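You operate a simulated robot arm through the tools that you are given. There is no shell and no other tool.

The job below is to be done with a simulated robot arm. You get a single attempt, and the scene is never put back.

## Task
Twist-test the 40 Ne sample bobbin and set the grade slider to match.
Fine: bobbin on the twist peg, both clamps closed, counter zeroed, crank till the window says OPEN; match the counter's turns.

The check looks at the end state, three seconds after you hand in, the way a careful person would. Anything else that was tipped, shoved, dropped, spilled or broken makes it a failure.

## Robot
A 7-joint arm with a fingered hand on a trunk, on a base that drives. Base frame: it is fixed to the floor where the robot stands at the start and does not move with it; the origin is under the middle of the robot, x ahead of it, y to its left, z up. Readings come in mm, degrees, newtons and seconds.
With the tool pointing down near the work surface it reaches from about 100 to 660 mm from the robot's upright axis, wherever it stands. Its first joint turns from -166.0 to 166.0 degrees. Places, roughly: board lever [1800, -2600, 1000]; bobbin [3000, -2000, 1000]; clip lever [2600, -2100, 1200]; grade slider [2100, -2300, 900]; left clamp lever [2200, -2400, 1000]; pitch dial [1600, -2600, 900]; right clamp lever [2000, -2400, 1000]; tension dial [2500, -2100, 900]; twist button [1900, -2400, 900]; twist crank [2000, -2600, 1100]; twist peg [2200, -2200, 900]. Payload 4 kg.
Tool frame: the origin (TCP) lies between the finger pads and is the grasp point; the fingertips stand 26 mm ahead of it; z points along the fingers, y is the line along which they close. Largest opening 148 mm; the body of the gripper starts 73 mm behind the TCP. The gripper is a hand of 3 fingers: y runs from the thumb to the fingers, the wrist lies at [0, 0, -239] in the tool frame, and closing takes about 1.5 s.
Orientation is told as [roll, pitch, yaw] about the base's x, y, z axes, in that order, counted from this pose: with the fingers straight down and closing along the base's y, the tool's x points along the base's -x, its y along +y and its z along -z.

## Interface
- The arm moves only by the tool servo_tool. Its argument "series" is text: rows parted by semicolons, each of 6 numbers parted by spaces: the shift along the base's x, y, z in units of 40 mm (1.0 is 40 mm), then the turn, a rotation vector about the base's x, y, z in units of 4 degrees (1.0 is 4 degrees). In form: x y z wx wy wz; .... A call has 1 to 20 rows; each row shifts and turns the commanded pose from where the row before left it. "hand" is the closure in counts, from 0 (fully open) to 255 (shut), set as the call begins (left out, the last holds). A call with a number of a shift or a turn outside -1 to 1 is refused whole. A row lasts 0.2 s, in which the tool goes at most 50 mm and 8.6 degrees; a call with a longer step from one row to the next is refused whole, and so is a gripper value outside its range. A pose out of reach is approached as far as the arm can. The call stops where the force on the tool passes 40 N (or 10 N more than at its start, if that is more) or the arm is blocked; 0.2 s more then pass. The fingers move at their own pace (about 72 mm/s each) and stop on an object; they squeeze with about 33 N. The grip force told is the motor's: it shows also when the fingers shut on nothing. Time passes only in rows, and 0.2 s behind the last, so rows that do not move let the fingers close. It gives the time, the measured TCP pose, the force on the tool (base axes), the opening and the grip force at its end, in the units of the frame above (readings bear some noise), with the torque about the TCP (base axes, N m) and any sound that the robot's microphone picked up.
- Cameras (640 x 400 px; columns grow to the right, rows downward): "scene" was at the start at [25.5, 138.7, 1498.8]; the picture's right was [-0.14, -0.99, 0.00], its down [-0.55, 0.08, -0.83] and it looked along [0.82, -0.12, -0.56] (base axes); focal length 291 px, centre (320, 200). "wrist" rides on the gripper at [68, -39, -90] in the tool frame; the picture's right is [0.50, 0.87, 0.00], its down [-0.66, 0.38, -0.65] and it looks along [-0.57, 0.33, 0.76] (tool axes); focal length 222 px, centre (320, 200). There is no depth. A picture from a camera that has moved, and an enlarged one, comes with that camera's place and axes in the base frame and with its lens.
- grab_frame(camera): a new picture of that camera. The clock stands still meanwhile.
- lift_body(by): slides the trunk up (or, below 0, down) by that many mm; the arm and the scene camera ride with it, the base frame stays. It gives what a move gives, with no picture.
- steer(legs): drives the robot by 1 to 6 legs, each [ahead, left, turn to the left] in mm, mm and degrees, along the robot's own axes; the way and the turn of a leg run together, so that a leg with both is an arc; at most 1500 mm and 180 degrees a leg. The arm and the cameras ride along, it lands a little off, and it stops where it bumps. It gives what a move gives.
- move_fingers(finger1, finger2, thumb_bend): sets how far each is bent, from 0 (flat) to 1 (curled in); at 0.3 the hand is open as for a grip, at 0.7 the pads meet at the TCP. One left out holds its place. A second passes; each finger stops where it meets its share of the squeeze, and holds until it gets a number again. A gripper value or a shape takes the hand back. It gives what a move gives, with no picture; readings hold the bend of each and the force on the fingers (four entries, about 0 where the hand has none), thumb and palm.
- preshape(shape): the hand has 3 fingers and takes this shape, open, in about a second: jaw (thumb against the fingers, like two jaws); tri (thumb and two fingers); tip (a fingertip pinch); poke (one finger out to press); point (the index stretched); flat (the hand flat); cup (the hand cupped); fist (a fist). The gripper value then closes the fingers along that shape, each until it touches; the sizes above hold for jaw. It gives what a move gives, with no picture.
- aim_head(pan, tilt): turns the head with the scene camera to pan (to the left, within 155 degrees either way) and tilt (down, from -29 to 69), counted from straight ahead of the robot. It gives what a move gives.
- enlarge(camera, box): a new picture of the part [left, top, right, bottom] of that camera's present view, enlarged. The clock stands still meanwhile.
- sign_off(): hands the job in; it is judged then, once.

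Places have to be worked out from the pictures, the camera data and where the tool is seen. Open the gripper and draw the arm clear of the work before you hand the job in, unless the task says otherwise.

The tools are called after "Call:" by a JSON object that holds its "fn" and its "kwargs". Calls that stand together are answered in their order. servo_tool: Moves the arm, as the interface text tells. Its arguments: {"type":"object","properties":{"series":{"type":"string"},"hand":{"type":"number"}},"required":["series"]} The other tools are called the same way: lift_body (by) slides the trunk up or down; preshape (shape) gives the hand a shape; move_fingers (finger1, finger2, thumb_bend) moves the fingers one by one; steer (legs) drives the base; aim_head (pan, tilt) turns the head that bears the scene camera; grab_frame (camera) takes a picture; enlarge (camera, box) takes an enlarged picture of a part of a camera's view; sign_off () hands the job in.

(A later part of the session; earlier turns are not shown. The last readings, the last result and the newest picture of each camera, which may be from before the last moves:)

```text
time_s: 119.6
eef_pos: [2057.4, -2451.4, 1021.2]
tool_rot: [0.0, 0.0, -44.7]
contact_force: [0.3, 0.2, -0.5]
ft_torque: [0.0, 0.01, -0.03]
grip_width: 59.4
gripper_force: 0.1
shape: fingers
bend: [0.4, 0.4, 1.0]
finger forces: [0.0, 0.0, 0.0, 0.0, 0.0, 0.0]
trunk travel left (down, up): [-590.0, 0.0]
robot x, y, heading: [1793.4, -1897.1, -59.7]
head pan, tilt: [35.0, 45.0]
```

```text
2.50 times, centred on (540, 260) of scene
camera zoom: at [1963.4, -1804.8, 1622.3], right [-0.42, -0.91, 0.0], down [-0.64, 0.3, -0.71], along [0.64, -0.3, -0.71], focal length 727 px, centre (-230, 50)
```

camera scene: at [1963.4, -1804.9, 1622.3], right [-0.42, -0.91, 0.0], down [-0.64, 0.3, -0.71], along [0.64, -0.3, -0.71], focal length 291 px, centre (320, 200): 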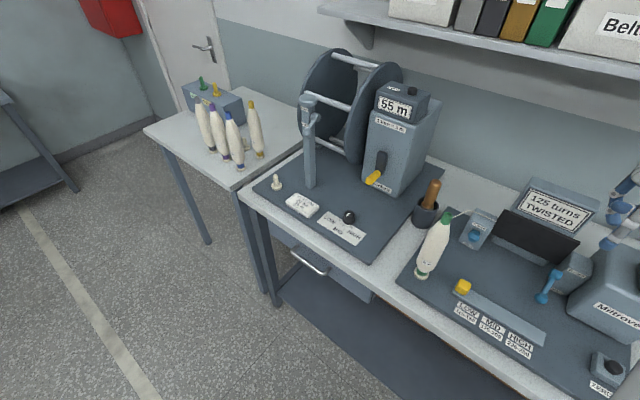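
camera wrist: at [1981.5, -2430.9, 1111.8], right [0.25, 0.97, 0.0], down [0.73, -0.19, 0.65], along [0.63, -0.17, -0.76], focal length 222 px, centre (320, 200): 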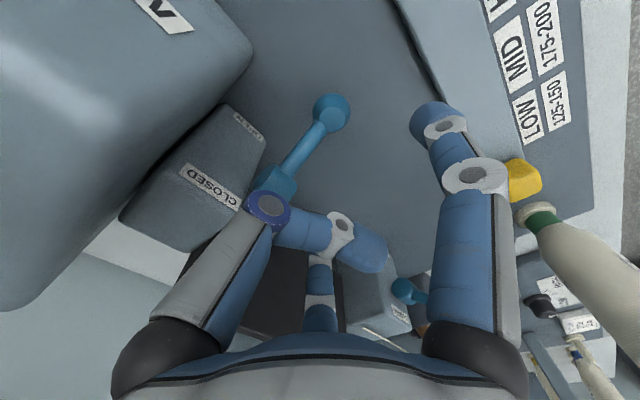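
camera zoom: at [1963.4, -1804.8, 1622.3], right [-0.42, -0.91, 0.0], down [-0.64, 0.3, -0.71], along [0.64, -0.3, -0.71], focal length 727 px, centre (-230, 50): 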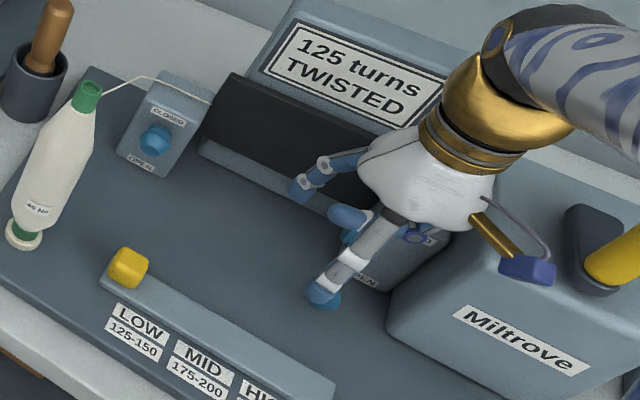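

The folded thumb's tip crosses over the arm, which could pinch it. I'll instead rise, return to yaw -30°, and use thumb and finger2 pre-narrowed (bend ~0.52) to straddle the arm like on the left lever.

Call:
{"fn": "servo_tool", "kwargs": {"series": "0 0 0.9 0 0 0; 0 0 0.9 0 0 0; 0 0 0.4 0 0 0; -0.2 -0.03 0 0 0 0.94; 0 0 0 0 0 0.94; 0 0 0 0 0 0.94; 0 0 0 0 0 0.94; 0 0 0 0 0 0"}}

Call:
{"fn": "move_fingers", "kwargs": {"finger1": 0.4, "finger2": 0.52, "thumb_bend": 0.52}}

Call:
{"fn": "grab_frame", "kwargs": {"camera": "wrist"}}

Call:
{"fn": "enlarge", "kwargs": {"camera": "scene", "box": [440, 160, 640, 320]}}

```text
time_s: 121.4
eef_pos: [2047.4, -2451.8, 1111.2]
tool_rot: [0.1, -0.1, -29.7]
contact_force: [0.1, -0.2, -0.2]
ft_torque: [0.02, 0.01, -0.01]
grip_width: 59.3
gripper_force: 0.1
shape: fingers
bend: [0.4, 0.4, 1.0]
finger forces: [0.0, 0.0, 0.0, 0.0, 0.0, 0.0]
trunk travel left (down, up): [-590.0, 0.0]
robot x, y, heading: [1791.7, -1899.1, -59.9]
head pan, tilt: [35.0, 45.0]
```

```text
time_s: 122.4
eef_pos: [2046.8, -2452.6, 1112.2]
tool_rot: [0.0, 0.0, -29.7]
contact_force: [0.7, 0.5, 0.1]
ft_torque: [0.0, 0.01, 0.02]
grip_width: 75.8
gripper_force: 0.0
shape: fingers
bend: [0.4, 0.52, 0.52]
finger forces: [0.1, 0.0, 0.0, 0.0, 0.1, 0.1]
trunk travel left (down, up): [-590.0, 0.0]
robot x, y, heading: [1793.8, -1894.6, -59.5]
head pan, tilt: [35.0, 45.0]
```

```text
taken
camera wrist: at [1968.4, -2452.3, 1200.6], right [0.0, 1.0, 0.0], down [0.76, 0.0, 0.65], along [0.65, 0.0, -0.76], focal length 222 px, centre (320, 200)
```

wrist: 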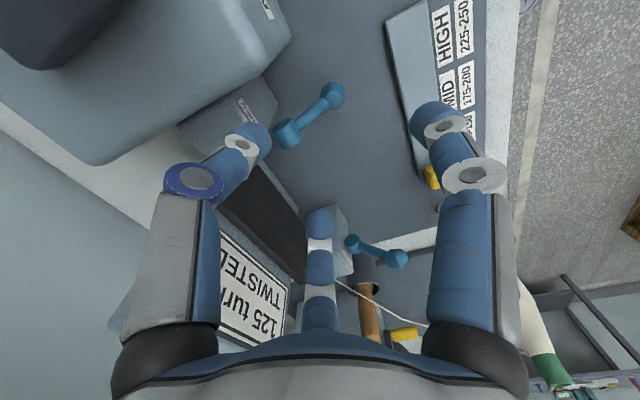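

```text
2.50 times, centred on (540, 240) of scene
camera zoom: at [1963.4, -1804.8, 1622.3], right [-0.42, -0.91, 0.0], down [-0.64, 0.3, -0.71], along [0.64, -0.3, -0.71], focal length 727 px, centre (-230, 100)
```

zoom: 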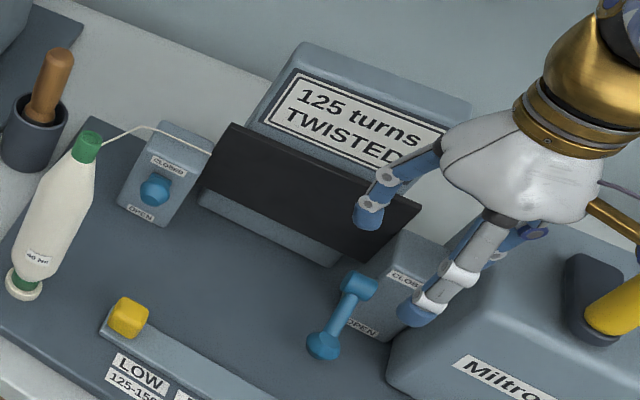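

Alignment is right on: the arm's R=45 point is under the TCP and the thumb corridor is ~19 mm from the box. Descend to z≈964.

Call:
{"fn": "servo_tool", "kwargs": {"series": "0 0 -0.7 0 0 0; 0 0 -0.7 0 0 0; 0 0 -0.7 0 0 0; 0 0 -0.6 0 0 0; 0 0 -0.6 0 0 0; 0 0 -0.4 0 0 0; 0 0 0 0 0 0"}}

Call:
{"fn": "grab_frame", "kwargs": {"camera": "wrist"}}

Call:
{"fn": "enlarge", "kwargs": {"camera": "scene", "box": [440, 180, 640, 340]}}

```text
time_s: 124.0
eef_pos: [2045.4, -2450.8, 961.0]
tool_rot: [-0.1, 0.0, -29.7]
contact_force: [0.4, 0.1, -0.1]
ft_torque: [0.0, -0.02, 0.02]
grip_width: 76.3
gripper_force: 0.0
shape: fingers
bend: [0.4, 0.52, 0.52]
finger forces: [0.0, 0.0, 0.0, 0.0, 0.0, 0.0]
trunk travel left (down, up): [-590.0, 0.0]
robot x, y, heading: [1793.2, -1897.7, -59.5]
head pan, tilt: [35.0, 45.0]
```

```text
taken
camera wrist: at [1966.7, -2451.5, 1051.6], right [-0.01, 1.0, 0.0], down [0.76, 0.0, 0.65], along [0.65, 0.0, -0.76], focal length 222 px, centre (320, 200)
```

wrist: 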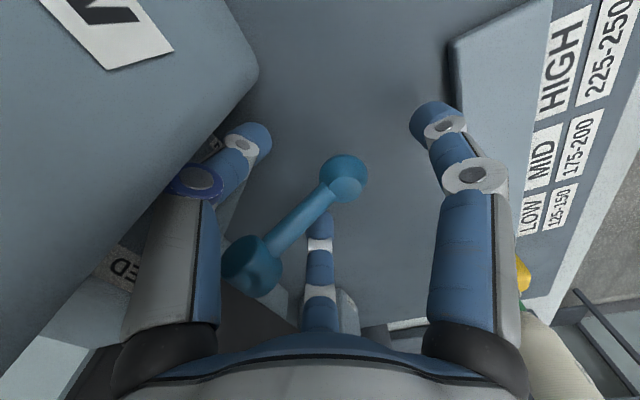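

```text
2.50 times, centred on (540, 260) of scene
camera zoom: at [1963.4, -1804.9, 1622.3], right [-0.42, -0.91, 0.0], down [-0.64, 0.3, -0.71], along [0.64, -0.3, -0.71], focal length 727 px, centre (-230, 50)
```

zoom: 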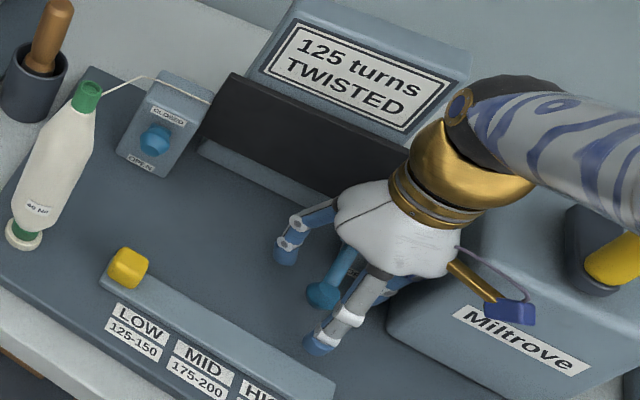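

No contacts; the arm is between thumb and finger2. Close them under the arm.

Call:
{"fn": "move_fingers", "kwargs": {"finger2": 0.7, "thumb_bend": 0.7}}

Call:
{"fn": "grab_frame", "kwargs": {"camera": "wrist"}}

```text
time_s: 125.0
eef_pos: [2046.4, -2452.3, 960.9]
tool_rot: [-0.1, 0.1, -29.8]
contact_force: [0.5, -0.3, -0.6]
ft_torque: [-0.02, -0.03, -0.02]
grip_width: 53.9
gripper_force: 1.0
shape: fingers
bend: [0.4, 0.68, 0.7]
finger forces: [0.0, 1.1, 0.0, 0.1, 0.4, 0.0]
trunk travel left (down, up): [-590.0, 0.0]
robot x, y, heading: [1794.5, -1894.9, -59.9]
head pan, tilt: [35.0, 45.0]
```

```text
taken
camera wrist: at [1966.9, -2451.5, 1051.7], right [0.0, 1.0, 0.0], down [0.76, 0.0, 0.65], along [0.65, 0.0, -0.76], focal length 222 px, centre (320, 200)
```

wrist: 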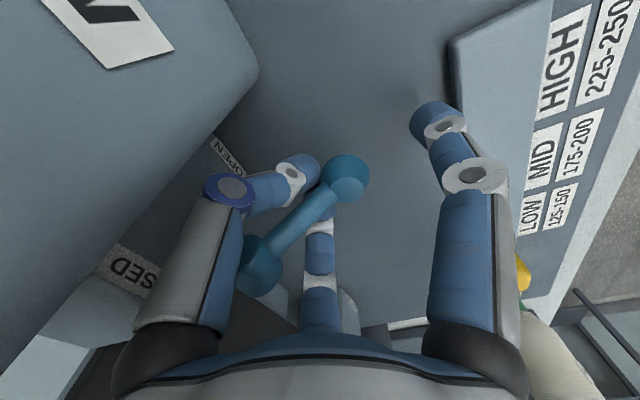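

Arm rests over both tips. Lift straight up in small steps.

Call:
{"fn": "servo_tool", "kwargs": {"series": "0 0 0.2 0 0 0; 0 0 0.2 0 0 0; 0 0 0.2 0 0 0; 0 0 0.2 0 0 0; 0 0 0.2 0 0 0; 0 0 0 0 0 0"}}

Call:
{"fn": "grab_frame", "kwargs": {"camera": "wrist"}}

Call:
{"fn": "servo_tool", "kwargs": {"series": "0.01 -0.02 0.2 0 0 0; 0.02 -0.03 0.2 0 0 0; 0.02 -0.03 0.2 0 0 0; 0 0 0.2 0 0 0; 0 0 0 0 0 0"}}

Call:
{"fn": "grab_frame", "kwargs": {"camera": "wrist"}}

```text
time_s: 126.4
eef_pos: [2047.4, -2451.3, 1002.8]
tool_rot: [0.0, 0.0, -29.8]
contact_force: [-3.3, 1.4, -2.6]
ft_torque: [0.02, 0.03, 0.01]
grip_width: 53.9
gripper_force: 1.7
shape: fingers
bend: [0.4, 0.69, 0.69]
finger forces: [0.0, 1.0, 0.0, 0.0, 2.9, 0.0]
trunk travel left (down, up): [-590.0, 0.0]
robot x, y, heading: [1790.9, -1898.5, -60.0]
head pan, tilt: [35.0, 45.0]
```

```text
taken
camera wrist: at [1967.9, -2451.7, 1092.3], right [0.0, 1.0, 0.0], down [0.76, 0.0, 0.65], along [0.65, 0.0, -0.76], focal length 222 px, centre (320, 200)
```

wrist: 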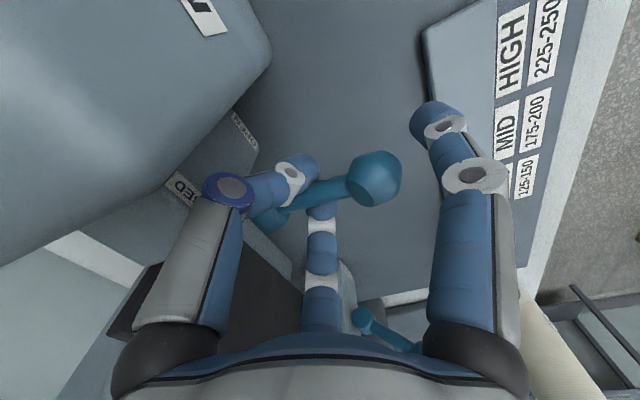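

```text
time_s: 127.6
eef_pos: [2050.2, -2456.3, 1034.5]
tool_rot: [-0.1, 0.0, -29.8]
contact_force: [-2.9, -1.3, -4.7]
ft_torque: [0.03, 0.08, -0.05]
grip_width: 57.3
gripper_force: 3.5
shape: fingers
bend: [0.4, 0.67, 0.67]
finger forces: [0.1, 2.9, 0.1, 0.0, 4.9, 0.0]
trunk travel left (down, up): [-590.0, 0.0]
robot x, y, heading: [1790.6, -1899.5, -59.7]
head pan, tilt: [35.0, 45.0]
```

```text
taken
camera wrist: at [1970.8, -2455.9, 1124.0], right [0.0, 1.0, 0.0], down [0.76, 0.0, 0.65], along [0.65, 0.0, -0.76], focal length 222 px, centre (320, 200)
```

wrist: 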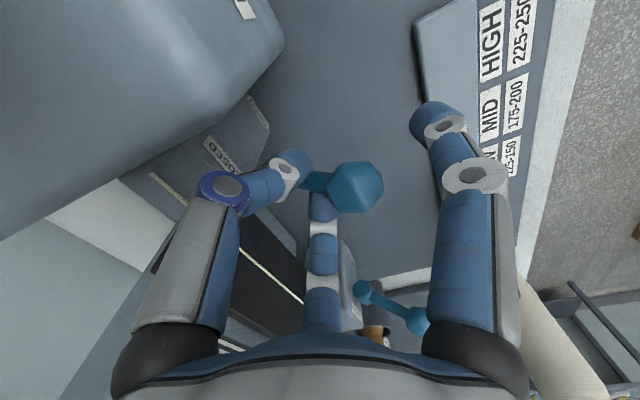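

Yarn now spans both clamps: the right lever is at its CLOSED stop. Release and rise.

Call:
{"fn": "move_fingers", "kwargs": {"finger2": 0.5, "thumb_bend": 0.5}}

Call:
{"fn": "servo_tool", "kwargs": {"series": "0 0 0.5 0 0 0; 0 0 0.8 0 0 0; 0 0 1 0 0 0; 0 0 1 0 0 0; 0 0 1 0 0 0; 0 0 1 0 0 0; 0 0 0 0 0 0"}}

Call:
{"fn": "grab_frame", "kwargs": {"camera": "wrist"}}

Call:
{"fn": "enlarge", "kwargs": {"camera": "scene", "box": [380, 160, 640, 360]}}

```text
time_s: 128.6
eef_pos: [2049.8, -2454.6, 1033.4]
tool_rot: [0.0, 0.0, -29.7]
contact_force: [0.1, 0.2, 0.4]
ft_torque: [-0.02, -0.01, 0.0]
grip_width: 79.0
gripper_force: 0.1
shape: fingers
bend: [0.4, 0.5, 0.5]
finger forces: [0.1, 0.0, 0.0, 0.1, 0.1, 0.0]
trunk travel left (down, up): [-590.0, 0.0]
robot x, y, heading: [1790.9, -1900.3, -59.9]
head pan, tilt: [35.0, 45.0]
```

```text
time_s: 130.2
eef_pos: [2050.6, -2456.0, 1244.3]
tool_rot: [0.1, 0.0, -29.7]
contact_force: [-0.2, -0.2, 0.5]
ft_torque: [0.0, -0.06, 0.01]
grip_width: 79.2
gripper_force: 0.0
shape: fingers
bend: [0.4, 0.5, 0.5]
finger forces: [0.0, 0.0, 0.0, 0.1, 0.1, 0.0]
trunk travel left (down, up): [-590.0, 0.0]
robot x, y, heading: [1792.9, -1898.2, -59.7]
head pan, tilt: [35.0, 45.0]
```

```text
taken
camera wrist: at [1970.6, -2456.9, 1334.5], right [0.0, 1.0, 0.0], down [0.76, 0.0, 0.65], along [0.65, 0.0, -0.76], focal length 222 px, centre (320, 200)
```

wrist: 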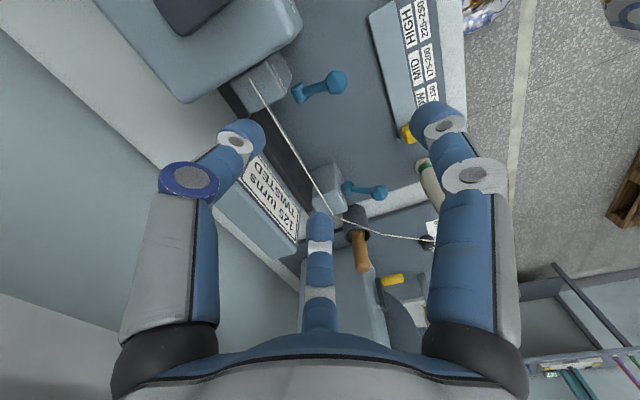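

```text
2.00 times, centred on (510, 260) of scene
camera zoom: at [1963.3, -1804.8, 1622.3], right [-0.42, -0.91, 0.0], down [-0.64, 0.3, -0.71], along [0.64, -0.3, -0.71], focal length 582 px, centre (-60, 80)
```

zoom: 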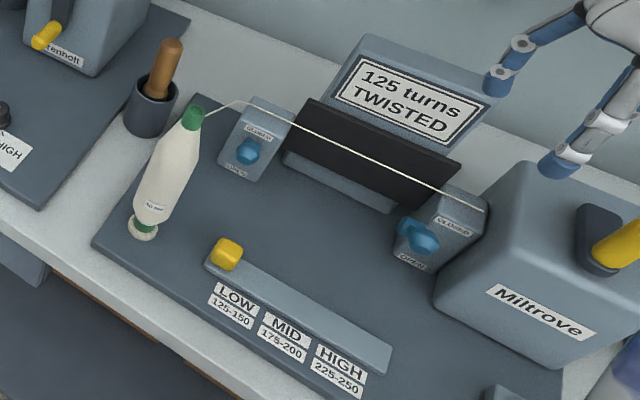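

Both clamps are closed with the yarn across. Next the ZERO button at about [1870,-2437,947]; I'll take the poke shape and look at the hand.

Call:
{"fn": "preshape", "kwargs": {"shape": "poke"}}

Call:
{"fn": "grab_frame", "kwargs": {"camera": "wrist"}}

Call:
{"fn": "grab_frame", "kwargs": {"camera": "scene"}}

```text
time_s: 131.1
eef_pos: [2049.7, -2456.6, 1244.1]
tool_rot: [0.1, 0.1, -29.7]
contact_force: [-0.1, 0.2, 0.2]
ft_torque: [-0.04, -0.03, -0.03]
grip_width: 0.0
gripper_force: 0.0
shape: poke
bend: [1.0, 1.0, 0.4]
finger forces: [0.1, 0.1, 0.1, 0.1, 0.1, 0.1]
trunk travel left (down, up): [-590.0, 0.0]
robot x, y, heading: [1788.8, -1901.6, -59.9]
head pan, tilt: [35.0, 45.0]
```

```text
taken
camera wrist: at [1970.7, -2457.0, 1334.1], right [0.0, 1.0, 0.0], down [0.76, 0.0, 0.65], along [0.65, 0.0, -0.76], focal length 222 px, centre (320, 200)
```

wrist: 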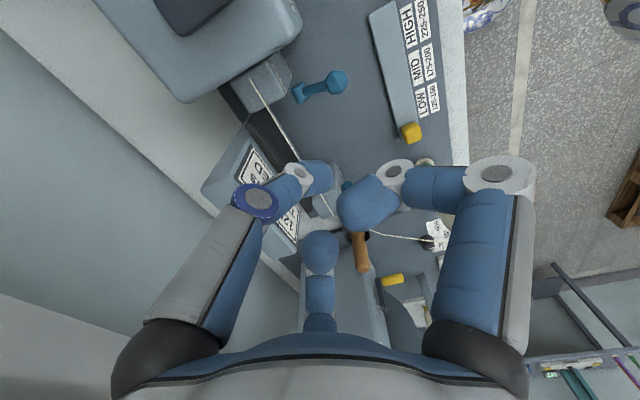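

```text
taken
camera scene: at [1963.4, -1804.8, 1622.3], right [-0.42, -0.91, 0.0], down [-0.64, 0.3, -0.71], along [0.64, -0.3, -0.71], focal length 291 px, centre (320, 200)
```

scene: 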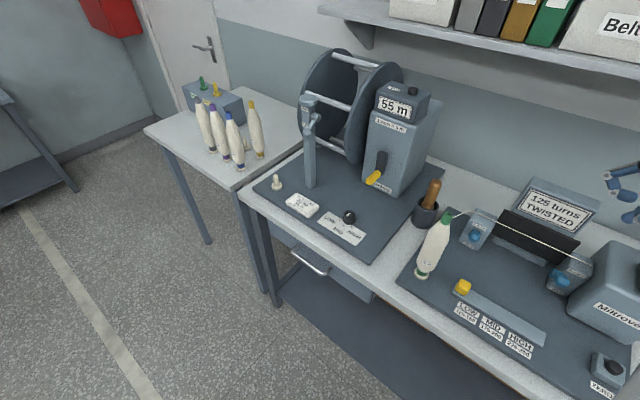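

The poke shape isn't centred; a closed jaw (tips converging on the tool axis) is simpler for pressing. I'll close the jaw shape while moving above the button at z≈1120.

Call:
{"fn": "preshape", "kwargs": {"shape": "jaw"}}

Call:
{"fn": "servo_tool", "kwargs": {"series": "-0.9 0.1 0 0 0 0; -0.9 0.1 0 0 0 0; -0.9 0.1 0 0 0 0; -0.9 0.1 0 0 0 0; -0.9 0.1 0 0 0 0; 0 0 -0.8 0 0 0; 0 0 -0.8 0 0 0; 0 0 -0.8 0 0 0; 0 0 -0.8 0 0 0; 0 0 0 0 0 0; 0 0 0 0 0 0", "hand": 255}}

Call:
{"fn": "grab_frame", "kwargs": {"camera": "wrist"}}

Call:
{"fn": "aim_head", "kwargs": {"pan": 25, "tilt": 50}}

Call:
{"fn": "grab_frame", "kwargs": {"camera": "scene"}}

```text
time_s: 132.0
eef_pos: [2049.6, -2456.9, 1243.7]
tool_rot: [-0.1, 0.0, -29.7]
contact_force: [0.0, 0.2, 0.9]
ft_torque: [0.0, 0.05, 0.02]
grip_width: 147.8
gripper_force: 0.0
shape: jaw
bend: [0.3, 0.3, 0.3]
finger forces: [0.1, 0.0, 0.0, 0.1, 0.1, 0.0]
trunk travel left (down, up): [-590.0, 0.0]
robot x, y, heading: [1791.0, -1899.3, -59.7]
head pan, tilt: [35.0, 45.0]
```

```text
time_s: 134.4
eef_pos: [1870.9, -2435.2, 1119.5]
tool_rot: [-0.1, 0.0, -29.8]
contact_force: [0.1, 0.2, 0.0]
ft_torque: [-0.02, 0.0, 0.0]
grip_width: 0.0
gripper_force: 33.5
shape: jaw
bend: [0.7, 0.7, 0.7]
finger forces: [0.1, 0.1, 0.0, 0.0, 0.0, 0.0]
trunk travel left (down, up): [-590.0, 0.0]
robot x, y, heading: [1788.5, -1898.8, -60.0]
head pan, tilt: [35.0, 45.0]
```

```text
taken
camera wrist: at [1790.3, -2435.7, 1209.3], right [0.0, 1.0, 0.0], down [0.76, 0.0, 0.65], along [0.65, 0.0, -0.76], focal length 222 px, centre (320, 200)
```

wrist: 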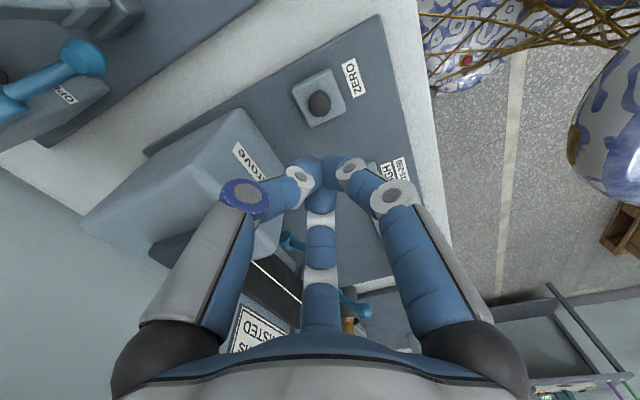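

```text
time_s: 135.1
eef_pos: [1870.1, -2435.5, 1118.6]
tool_rot: [0.0, 0.0, -29.7]
contact_force: [0.1, -0.3, -0.6]
ft_torque: [0.01, -0.03, 0.01]
grip_width: 0.0
gripper_force: 33.5
shape: jaw
bend: [0.7, 0.7, 0.7]
finger forces: [0.0, 0.1, 0.1, 0.0, 0.0, 0.1]
trunk travel left (down, up): [-590.0, 0.0]
robot x, y, heading: [1791.7, -1898.3, -59.9]
head pan, tilt: [25.0, 50.0]
```

```text
taken
camera scene: at [1952.8, -1814.6, 1615.4], right [-0.57, -0.82, 0.0], down [-0.63, 0.44, -0.64], along [0.53, -0.37, -0.77], focal length 291 px, centre (320, 200)
```

scene: 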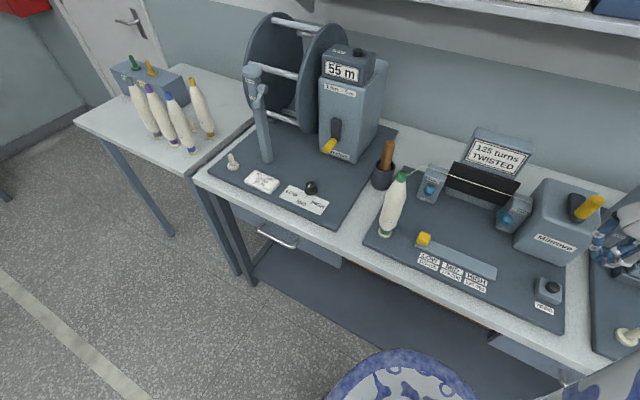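

The button is directly below within ~2 mm. Descend to z≈990, then press in small steps.

Call:
{"fn": "servo_tool", "kwargs": {"series": "0 0 -0.8 0 0 0; 0 0 -0.8 0 0 0; 0 0 -0.8 0 0 0; 0 0 -0.6 0 0 0; 0 0 -0.2 0 0 0; 0 0 0 0 0 0"}}

Call:
{"fn": "grab_frame", "kwargs": {"camera": "wrist"}}

Call:
{"fn": "enlarge", "kwargs": {"camera": "scene", "box": [440, 120, 640, 320]}}

```text
time_s: 136.5
eef_pos: [1867.4, -2437.6, 992.8]
tool_rot: [0.0, 0.1, -29.7]
contact_force: [-0.3, -1.3, 0.9]
ft_torque: [0.03, 0.0, 0.03]
grip_width: 0.2
gripper_force: 32.6
shape: jaw
bend: [0.7, 0.7, 0.7]
finger forces: [0.0, 0.0, 0.1, 0.0, 0.1, 0.1]
trunk travel left (down, up): [-590.0, 0.0]
robot x, y, heading: [1791.2, -1898.8, -60.0]
head pan, tilt: [25.0, 50.0]
```

```text
taken
camera wrist: at [1788.4, -2437.6, 1082.4], right [-0.01, 1.0, 0.0], down [0.76, 0.0, 0.65], along [0.65, 0.0, -0.76], focal length 222 px, centre (320, 200)
```

wrist: 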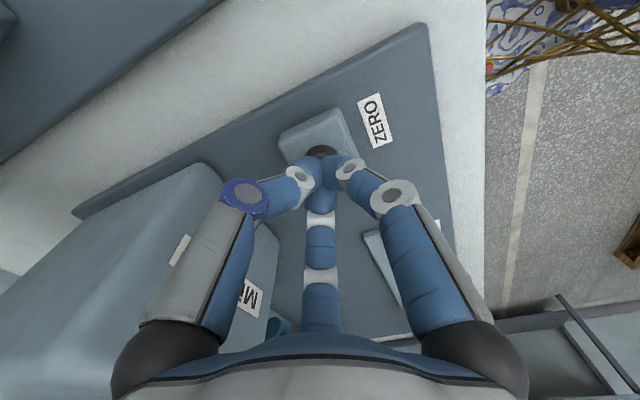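

```text
2.00 times, centred on (540, 220) of scene
camera zoom: at [1952.7, -1814.6, 1615.3], right [-0.57, -0.82, 0.0], down [-0.63, 0.44, -0.64], along [0.53, -0.37, -0.77], focal length 582 px, centre (-120, 160)
```

zoom: 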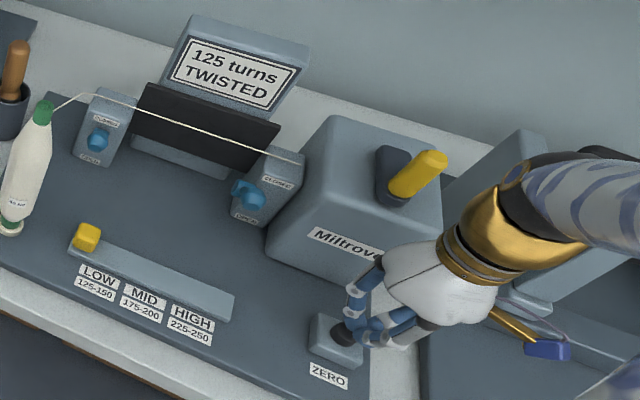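

Call:
{"fn": "servo_tool", "kwargs": {"series": "0.05 0.03 -0.15 0 0 0; 0 0 -0.1 0 0 0; 0 0 -0.1 0 0 0; 0 0 -0.1 0 0 0; 0 0 0 0 0 0"}}

Call:
{"fn": "enlarge", "kwargs": {"camera": "scene", "box": [440, 120, 640, 320]}}

```text
time_s: 137.7
eef_pos: [1872.8, -2434.6, 974.5]
tool_rot: [-0.1, -0.1, -29.7]
contact_force: [1.0, -2.8, 26.3]
ft_torque: [-0.12, -0.09, 0.0]
grip_width: 0.0
gripper_force: 32.8
shape: jaw
bend: [0.7, 0.7, 0.7]
finger forces: [0.0, 0.0, 0.0, 0.1, 0.1, 0.0]
trunk travel left (down, up): [-590.0, 0.0]
robot x, y, heading: [1794.7, -1896.9, -60.0]
head pan, tilt: [25.0, 50.0]
heard: click
```

```text
2.00 times, centred on (540, 220) of scene
camera zoom: at [1952.5, -1812.7, 1615.6], right [-0.57, -0.82, 0.0], down [-0.63, 0.44, -0.64], along [0.53, -0.37, -0.77], focal length 582 px, centre (-120, 160)
```

zoom: 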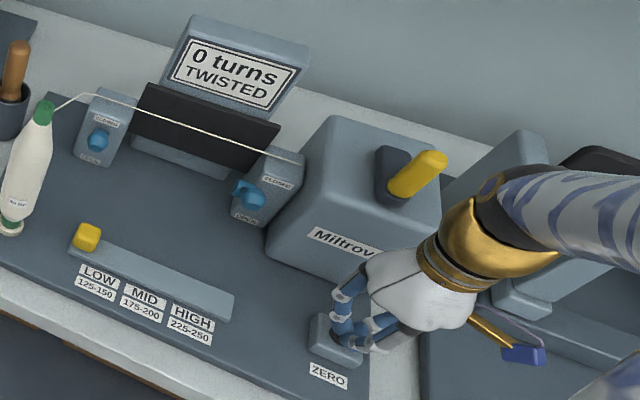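

Click heard and the display reads "0 turns". I'll rise and look at the crank from the wrist and head cameras.

Call:
{"fn": "servo_tool", "kwargs": {"series": "0 0 0.8 0 0 0; 0 0 1 0 0 0; 0 0 1 0 0 0; 0 0 1 0 0 0; 0 0 1 0 0 0; 0 0 1 0 0 0; 0 0 1 0 0 0; 0 0 0.5 0 0 0; 0 0 0 0 0 0"}}

Call:
{"fn": "grab_frame", "kwargs": {"camera": "wrist"}}

Call:
{"fn": "grab_frame", "kwargs": {"camera": "scene"}}

Call:
{"fn": "enlarge", "kwargs": {"camera": "scene", "box": [500, 140, 640, 280]}}

```text
time_s: 139.7
eef_pos: [1873.0, -2434.4, 1266.4]
tool_rot: [-0.1, 0.1, -29.7]
contact_force: [0.4, 0.0, -0.1]
ft_torque: [0.0, 0.01, 0.02]
grip_width: 0.0
gripper_force: 33.0
shape: jaw
bend: [0.7, 0.7, 0.7]
finger forces: [0.0, 0.1, 0.1, 0.1, 0.0, 0.0]
trunk travel left (down, up): [-590.0, 0.0]
robot x, y, heading: [1794.7, -1902.2, -59.6]
head pan, tilt: [25.0, 50.0]
```

```text
taken
camera wrist: at [1793.4, -2435.4, 1355.1], right [-0.01, 1.0, 0.0], down [0.76, 0.0, 0.65], along [0.65, 0.0, -0.76], focal length 222 px, centre (320, 200)
```

wrist: 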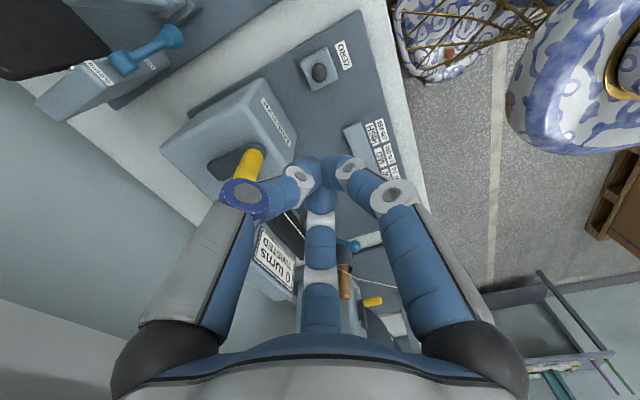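

```text
taken
camera scene: at [1952.8, -1814.6, 1615.3], right [-0.57, -0.82, 0.0], down [-0.63, 0.44, -0.64], along [0.53, -0.37, -0.77], focal length 291 px, centre (320, 200)
```

scene: 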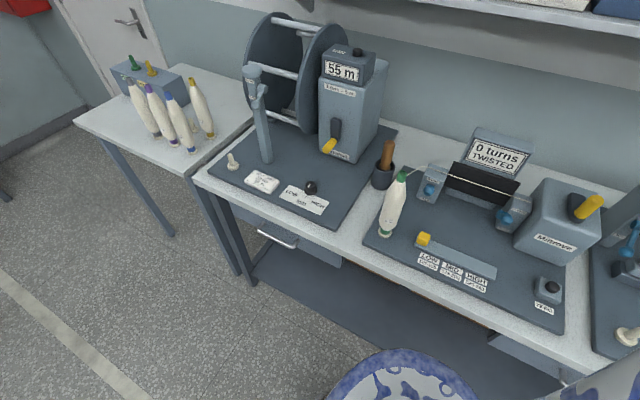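

```text
2.86 times, centred on (570, 210) of scene
camera zoom: at [1952.8, -1814.6, 1615.3], right [-0.57, -0.82, 0.0], down [-0.63, 0.44, -0.64], along [0.53, -0.37, -0.77], focal length 831 px, centre (-394, 171)
```

zoom: 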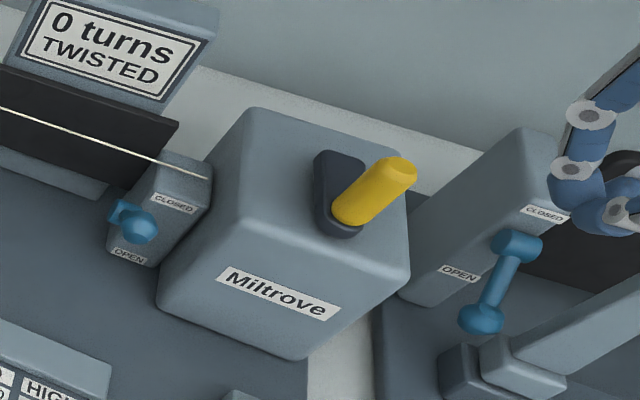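

I'll move the closed hand to bring the crank into clear wrist view.

Call:
{"fn": "servo_tool", "kwargs": {"series": "0.2 -0.8 0 0 0 0; 0.2 -0.8 0 0 0 0; 0 0 0 0 0 0"}}

Call:
{"fn": "grab_frame", "kwargs": {"camera": "wrist"}}

Call:
{"fn": "enlarge", "kwargs": {"camera": "wrist", "box": [200, 60, 400, 190]}}

Call:
{"fn": "aim_head", "kwargs": {"pan": 0, "tilt": 40}}

Call:
{"fn": "grab_frame", "kwargs": {"camera": "scene"}}

```text
time_s: 140.5
eef_pos: [1886.7, -2497.1, 1265.3]
tool_rot: [0.0, 0.0, -29.8]
contact_force: [-0.2, -0.6, 0.3]
ft_torque: [-0.02, 0.01, 0.03]
grip_width: 0.0
gripper_force: 33.2
shape: jaw
bend: [0.7, 0.7, 0.7]
finger forces: [0.0, 0.1, 0.0, 0.1, 0.0, 0.0]
trunk travel left (down, up): [-590.0, 0.0]
robot x, y, heading: [1795.5, -1899.7, -59.8]
head pan, tilt: [25.0, 50.0]
```

```text
taken
camera wrist: at [1807.9, -2497.9, 1354.8], right [-0.01, 1.0, 0.0], down [0.76, 0.0, 0.65], along [0.65, 0.0, -0.76], focal length 222 px, centre (320, 200)
```

wrist: 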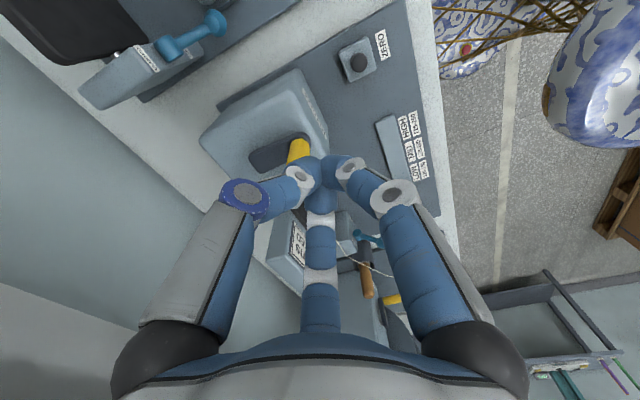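

```text
3.08 times, centred on (300, 125) of wrist
camera zoom: at [1807.9, -2497.9, 1354.8], right [-0.01, 1.0, 0.0], down [0.76, 0.0, 0.65], along [0.65, 0.0, -0.76], focal length 684 px, centre (382, 431)
```

zoom: 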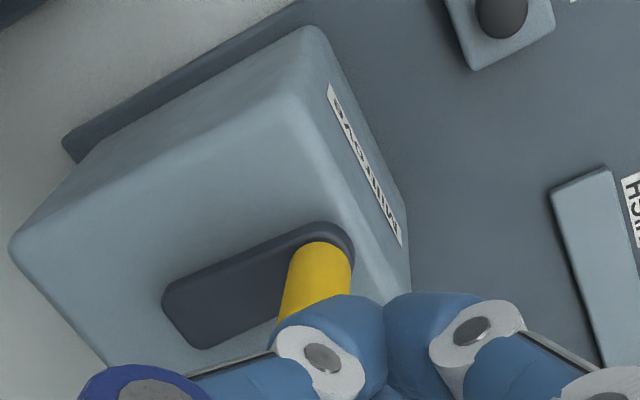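

```text
time_s: 141.4
eef_pos: [1887.2, -2497.9, 1264.4]
tool_rot: [0.0, 0.0, -29.7]
contact_force: [0.0, 0.3, -0.1]
ft_torque: [0.01, 0.03, 0.0]
grip_width: 0.0
gripper_force: 32.6
shape: jaw
bend: [0.7, 0.7, 0.7]
finger forces: [0.0, 0.1, 0.1, 0.1, 0.1, 0.0]
trunk travel left (down, up): [-590.0, 0.0]
robot x, y, heading: [1792.6, -1900.6, -59.6]
head pan, tilt: [0.0, 40.0]
```

```text
taken
camera scene: at [1932.3, -1844.2, 1629.5], right [-0.86, -0.5, 0.0], down [-0.32, 0.56, -0.77], along [0.39, -0.66, -0.64], focal length 291 px, centre (320, 200)
```

scene: 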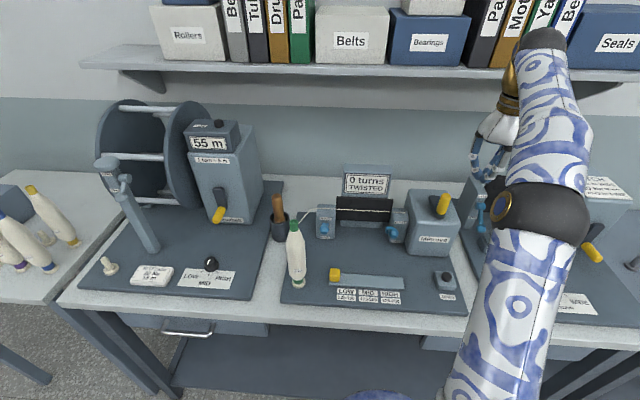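

Now the full tester is visible. Enlarge the crank in the head view.

Call:
{"fn": "enlarge", "kwargs": {"camera": "scene", "box": [390, 175, 470, 235]}}

Call:
{"fn": "enlarge", "kwargs": {"camera": "scene", "box": [280, 160, 480, 310]}}

```text
6.67 times, centred on (430, 205) of scene
camera zoom: at [1932.3, -1844.2, 1629.5], right [-0.86, -0.5, 0.0], down [-0.32, 0.56, -0.77], along [0.39, -0.66, -0.64], focal length 1940 px, centre (-413, 167)
```

zoom: 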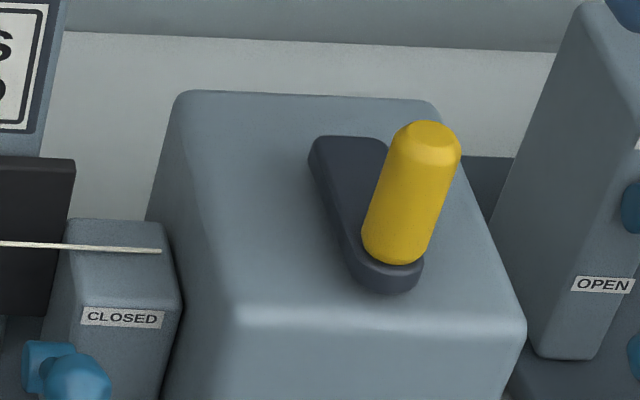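

```text
2.67 times, centred on (380, 235) of scene
camera zoom: at [1932.3, -1844.2, 1629.5], right [-0.86, -0.5, 0.0], down [-0.32, 0.56, -0.77], along [0.39, -0.66, -0.64], focal length 776 px, centre (160, 107)
```

zoom: 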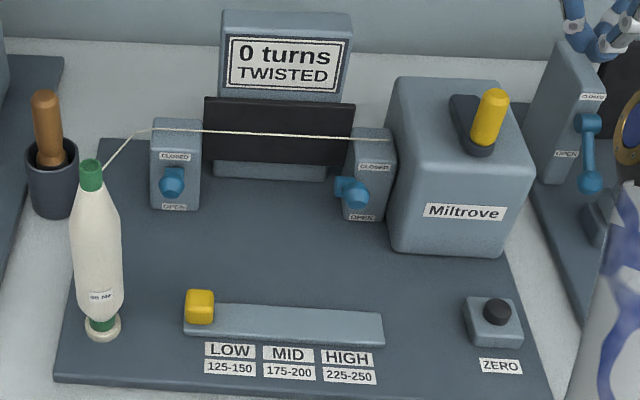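

Crank geometry: handle post base at about [1943,-2521,1085], top z≈1149, pivot near [1969,-2575] (radius ~55–60). It's beyond reach for a full circle, so I'll raise and pull the hand in, then drive ~95 mm forward and 160 mm right.

Call:
{"fn": "servo_tool", "kwargs": {"series": "0.7 0.6 0.2 0 0 0; 0.7 0.6 0.2 0 0 0; 0.7 0.6 0.2 0 0 0; 0.7 0.6 0.1 0 0 0; 0 0 0 0 0 0"}}

Call:
{"fn": "steer", "kwargs": {"legs": [[60, -160, 0], [35, 0, 0]]}}

Call:
{"fn": "aim_head", "kwargs": {"pan": 15, "tilt": 45}}

Call:
{"fn": "grab_frame", "kwargs": {"camera": "scene"}}

Call:
{"fn": "grab_frame", "kwargs": {"camera": "wrist"}}

```text
time_s: 142.6
eef_pos: [2002.1, -2402.7, 1292.3]
tool_rot: [0.1, 0.1, -29.7]
contact_force: [0.4, 0.5, -0.9]
ft_torque: [0.02, 0.0, 0.0]
grip_width: 0.2
gripper_force: 33.0
shape: jaw
bend: [0.7, 0.7, 0.7]
finger forces: [0.0, 0.0, 0.0, 0.0, 0.0, 0.1]
trunk travel left (down, up): [-590.0, 0.0]
robot x, y, heading: [1790.6, -1894.5, -59.7]
head pan, tilt: [0.0, 40.0]
```

```text
time_s: 144.5
eef_pos: [1908.4, -2565.5, 1292.9]
tool_rot: [0.1, 0.1, -29.7]
contact_force: [0.4, 0.5, -0.3]
ft_torque: [-0.01, -0.01, 0.01]
grip_width: 0.0
gripper_force: 33.4
shape: jaw
bend: [0.7, 0.7, 0.7]
finger forces: [0.1, 0.0, 0.0, 0.0, 0.1, 0.0]
trunk travel left (down, up): [-590.0, 0.0]
robot x, y, heading: [1698.6, -2057.1, -59.9]
head pan, tilt: [0.0, 40.0]
```

```text
time_s: 145.3
eef_pos: [1909.6, -2564.4, 1293.6]
tool_rot: [0.1, 0.0, -29.7]
contact_force: [0.5, 0.5, -0.7]
ft_torque: [0.0, 0.0, -0.04]
grip_width: 0.0
gripper_force: 33.0
shape: jaw
bend: [0.7, 0.7, 0.7]
finger forces: [0.0, 0.1, 0.0, 0.0, 0.0, 0.0]
trunk travel left (down, up): [-590.0, 0.0]
robot x, y, heading: [1700.3, -2060.1, -59.8]
head pan, tilt: [15.0, 45.0]
```

```text
taken
camera scene: at [1854.2, -1989.8, 1622.3], right [-0.7, -0.71, 0.0], down [-0.5, 0.5, -0.71], along [0.5, -0.5, -0.71], focal length 291 px, centre (320, 200)
```

scene: 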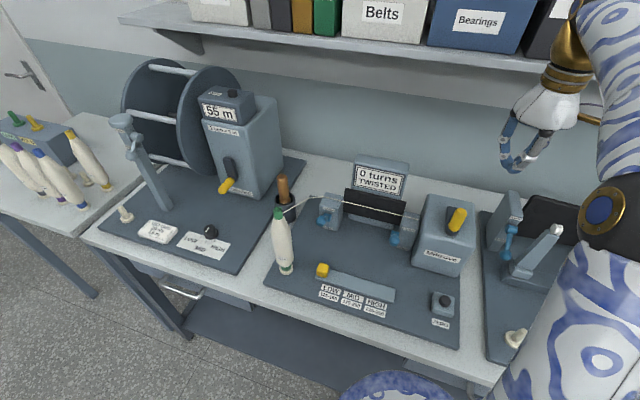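

```text
taken
camera wrist: at [1830.0, -2565.0, 1382.7], right [-0.01, 1.0, 0.0], down [0.76, 0.0, 0.65], along [0.65, 0.0, -0.76], focal length 222 px, centre (320, 200)
```

wrist: 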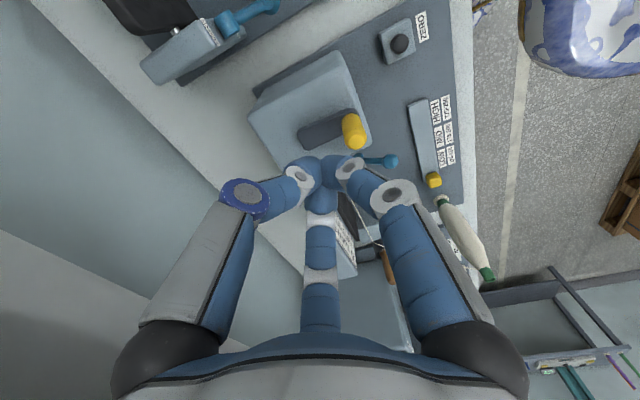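

Now at F≈2632, L≈443 with the crank in clear view of both cameras. Enlarge both.

Call:
{"fn": "enlarge", "kwargs": {"camera": "wrist", "box": [240, 40, 400, 165]}}

Call:
{"fn": "enlarge", "kwargs": {"camera": "scene", "box": [400, 185, 490, 280]}}

```text
3.20 times, centred on (320, 102) of wrist
camera zoom: at [1830.0, -2565.0, 1382.7], right [-0.01, 1.0, 0.0], down [0.76, 0.0, 0.65], along [0.65, 0.0, -0.76], focal length 711 px, centre (320, 512)
```

zoom: 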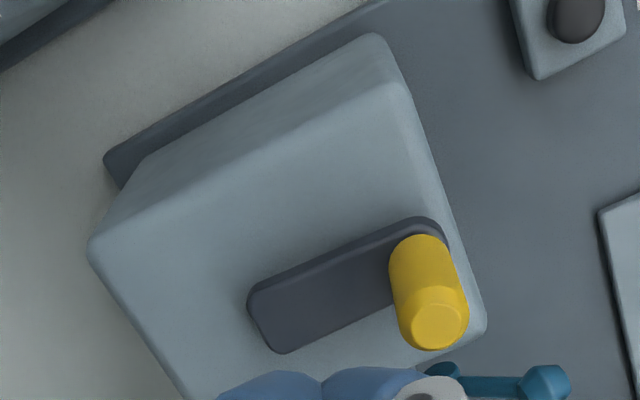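

```text
4.21 times, centred on (445, 232) of scene
camera zoom: at [1854.2, -1989.8, 1622.3], right [-0.7, -0.71, 0.0], down [-0.5, 0.5, -0.71], along [0.5, -0.5, -0.71], focal length 1225 px, centre (-206, 63)
```

zoom: 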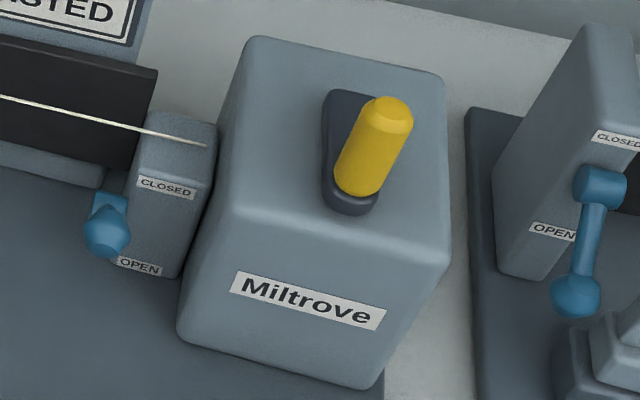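

Handle axis triangulates to [1943,-2523], z 1088–1147; pivot ≈[1969,-2577], radius ≈60. Before circling I need to check the neighbouring instrument's tower on the right for clearance.

Call:
{"fn": "enlarge", "kwargs": {"camera": "wrist", "box": [80, 0, 320, 150]}}

Call:
{"fn": "enlarge", "kwargs": {"camera": "scene", "box": [420, 160, 580, 290]}}

```text
2.67 times, centred on (200, 75) of wrist
camera zoom: at [1830.0, -2565.0, 1382.7], right [-0.01, 1.0, 0.0], down [0.76, 0.0, 0.65], along [0.65, 0.0, -0.76], focal length 592 px, centre (640, 533)
```

zoom: 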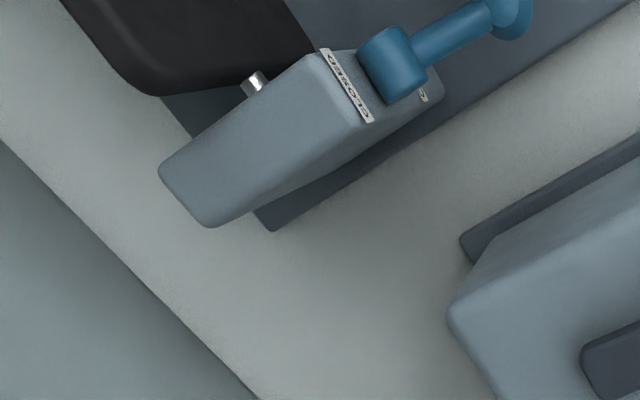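

```text
3.08 times, centred on (500, 225) of scene
camera zoom: at [1854.2, -1989.8, 1622.3], right [-0.7, -0.71, 0.0], down [-0.5, 0.5, -0.71], along [0.5, -0.5, -0.71], focal length 895 px, centre (-234, 123)
```

zoom: 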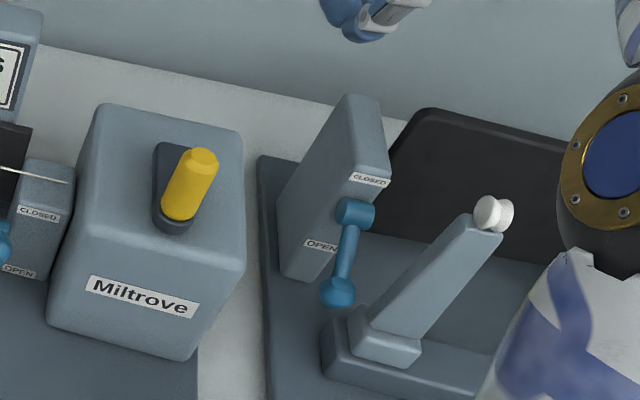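

The neighbouring tower tops out at z≈1063, well below the fingertip level (~1098), and it's at L≈275. I'll open the hand, move above the handle and descend around it.

Call:
{"fn": "servo_tool", "kwargs": {"series": "0 0 0 0 0 0; 0.42 0.52 0 0 0 0; 0.42 0.52 -0.5 0 0 0; 0 0 -0.8 0 0 0; 0 0 -0.6 0 0 0; 0 0 0 0 0 0", "hand": 130}}

Call:
{"fn": "grab_frame", "kwargs": {"camera": "wrist"}}

Call:
{"fn": "enlarge", "kwargs": {"camera": "scene", "box": [380, 100, 540, 240]}}

```text
time_s: 146.7
eef_pos: [1943.8, -2524.2, 1216.5]
tool_rot: [0.1, 0.0, -29.7]
contact_force: [-0.7, 0.1, -0.3]
ft_torque: [0.01, 0.04, 0.01]
grip_width: 72.3
gripper_force: 0.1
shape: jaw
bend: [0.37, 0.37, 0.7]
finger forces: [0.1, 0.1, 0.0, 0.0, 0.0, 0.0]
trunk travel left (down, up): [-590.0, 0.0]
robot x, y, heading: [1698.0, -2060.0, -59.3]
head pan, tilt: [15.0, 45.0]
```

```text
taken
camera wrist: at [1864.5, -2524.2, 1305.8], right [-0.01, 1.0, 0.0], down [0.76, 0.0, 0.65], along [0.65, 0.0, -0.76], focal length 222 px, centre (320, 200)
```

wrist: 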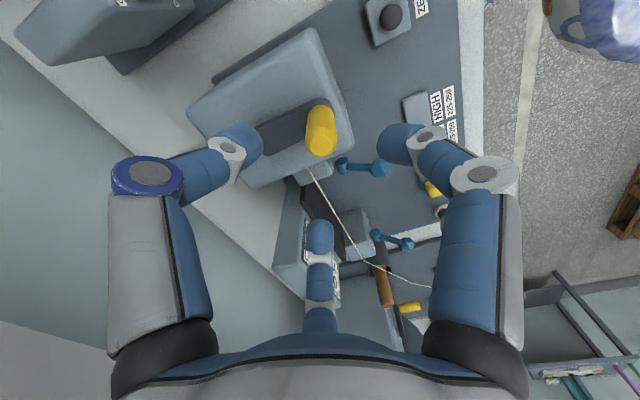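

```text
2.86 times, centred on (460, 170) of scene
camera zoom: at [1854.2, -1989.6, 1622.3], right [-0.7, -0.71, 0.0], down [-0.5, 0.5, -0.71], along [0.5, -0.5, -0.71], focal length 831 px, centre (-80, 286)
```

zoom: 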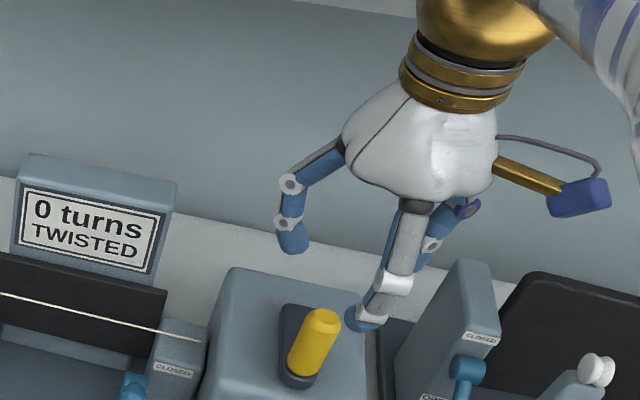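

Handle is exactly under the TCP. Descend to z≈1124 and close to a loose cage (~36 mm).

Call:
{"fn": "servo_tool", "kwargs": {"series": "0 0 -0.6 0 0 0; 0 0 -0.6 0 0 0; 0 0 -0.6 0 0 0; 0 0 -0.5 0 0 0; 0 0 0 0 0 0"}}

Call:
{"fn": "servo_tool", "kwargs": {"series": "0 0 0 0 0 0; 0 0 0 0 0 0; 0 0 0 0 0 0; 0 0 0 0 0 0; 0 0 0 0 0 0", "hand": 195}}

Call:
{"fn": "grab_frame", "kwargs": {"camera": "wrist"}}

Call:
{"fn": "grab_frame", "kwargs": {"camera": "scene"}}

```text
time_s: 147.9
eef_pos: [1943.9, -2523.2, 1125.2]
tool_rot: [0.0, 0.1, -29.6]
contact_force: [0.3, 0.8, 0.0]
ft_torque: [-0.01, 0.01, 0.0]
grip_width: 72.1
gripper_force: 0.2
shape: jaw
bend: [0.37, 0.37, 0.7]
finger forces: [0.1, 0.0, 0.0, 0.1, 0.0, 0.0]
trunk travel left (down, up): [-590.0, 0.0]
robot x, y, heading: [1699.0, -2058.8, -59.9]
head pan, tilt: [15.0, 45.0]
```

```text
time_s: 149.1
eef_pos: [1944.3, -2523.6, 1124.8]
tool_rot: [-0.1, 0.0, -29.7]
contact_force: [0.3, -0.4, 0.6]
ft_torque: [-0.02, 0.02, 0.01]
grip_width: 35.0
gripper_force: 0.1
shape: jaw
bend: [0.76, 0.76, 0.7]
finger forces: [0.0, 0.0, 0.1, 0.0, 0.1, 0.0]
trunk travel left (down, up): [-590.0, 0.0]
robot x, y, heading: [1695.4, -2060.0, -59.7]
head pan, tilt: [15.0, 45.0]
```

```text
taken
camera wrist: at [1865.0, -2523.0, 1215.0], right [-0.01, 1.0, 0.0], down [0.76, 0.0, 0.65], along [0.65, 0.0, -0.76], focal length 222 px, centre (320, 200)
```

wrist: 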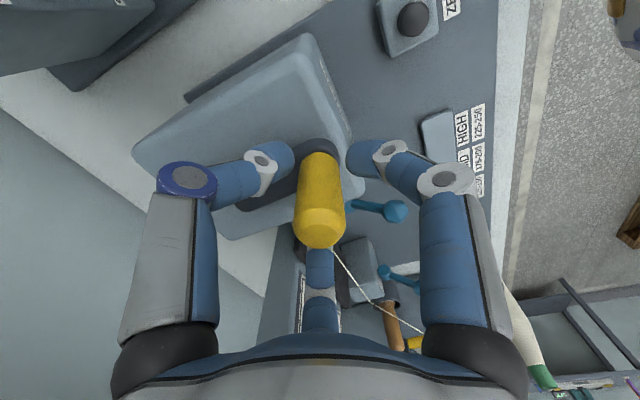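

```text
taken
camera scene: at [1854.2, -1989.7, 1622.3], right [-0.7, -0.71, 0.0], down [-0.5, 0.5, -0.71], along [0.5, -0.5, -0.71], focal length 291 px, centre (320, 200)
```

scene: 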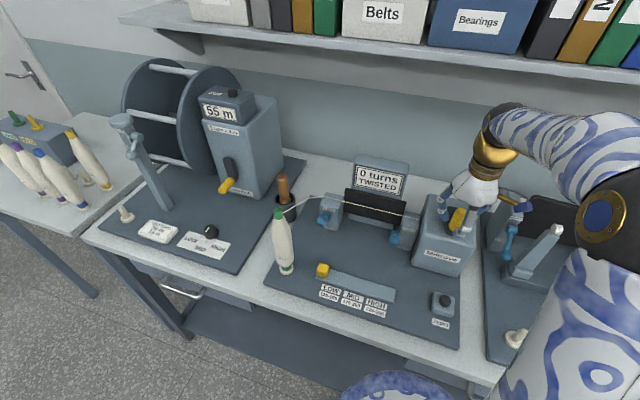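

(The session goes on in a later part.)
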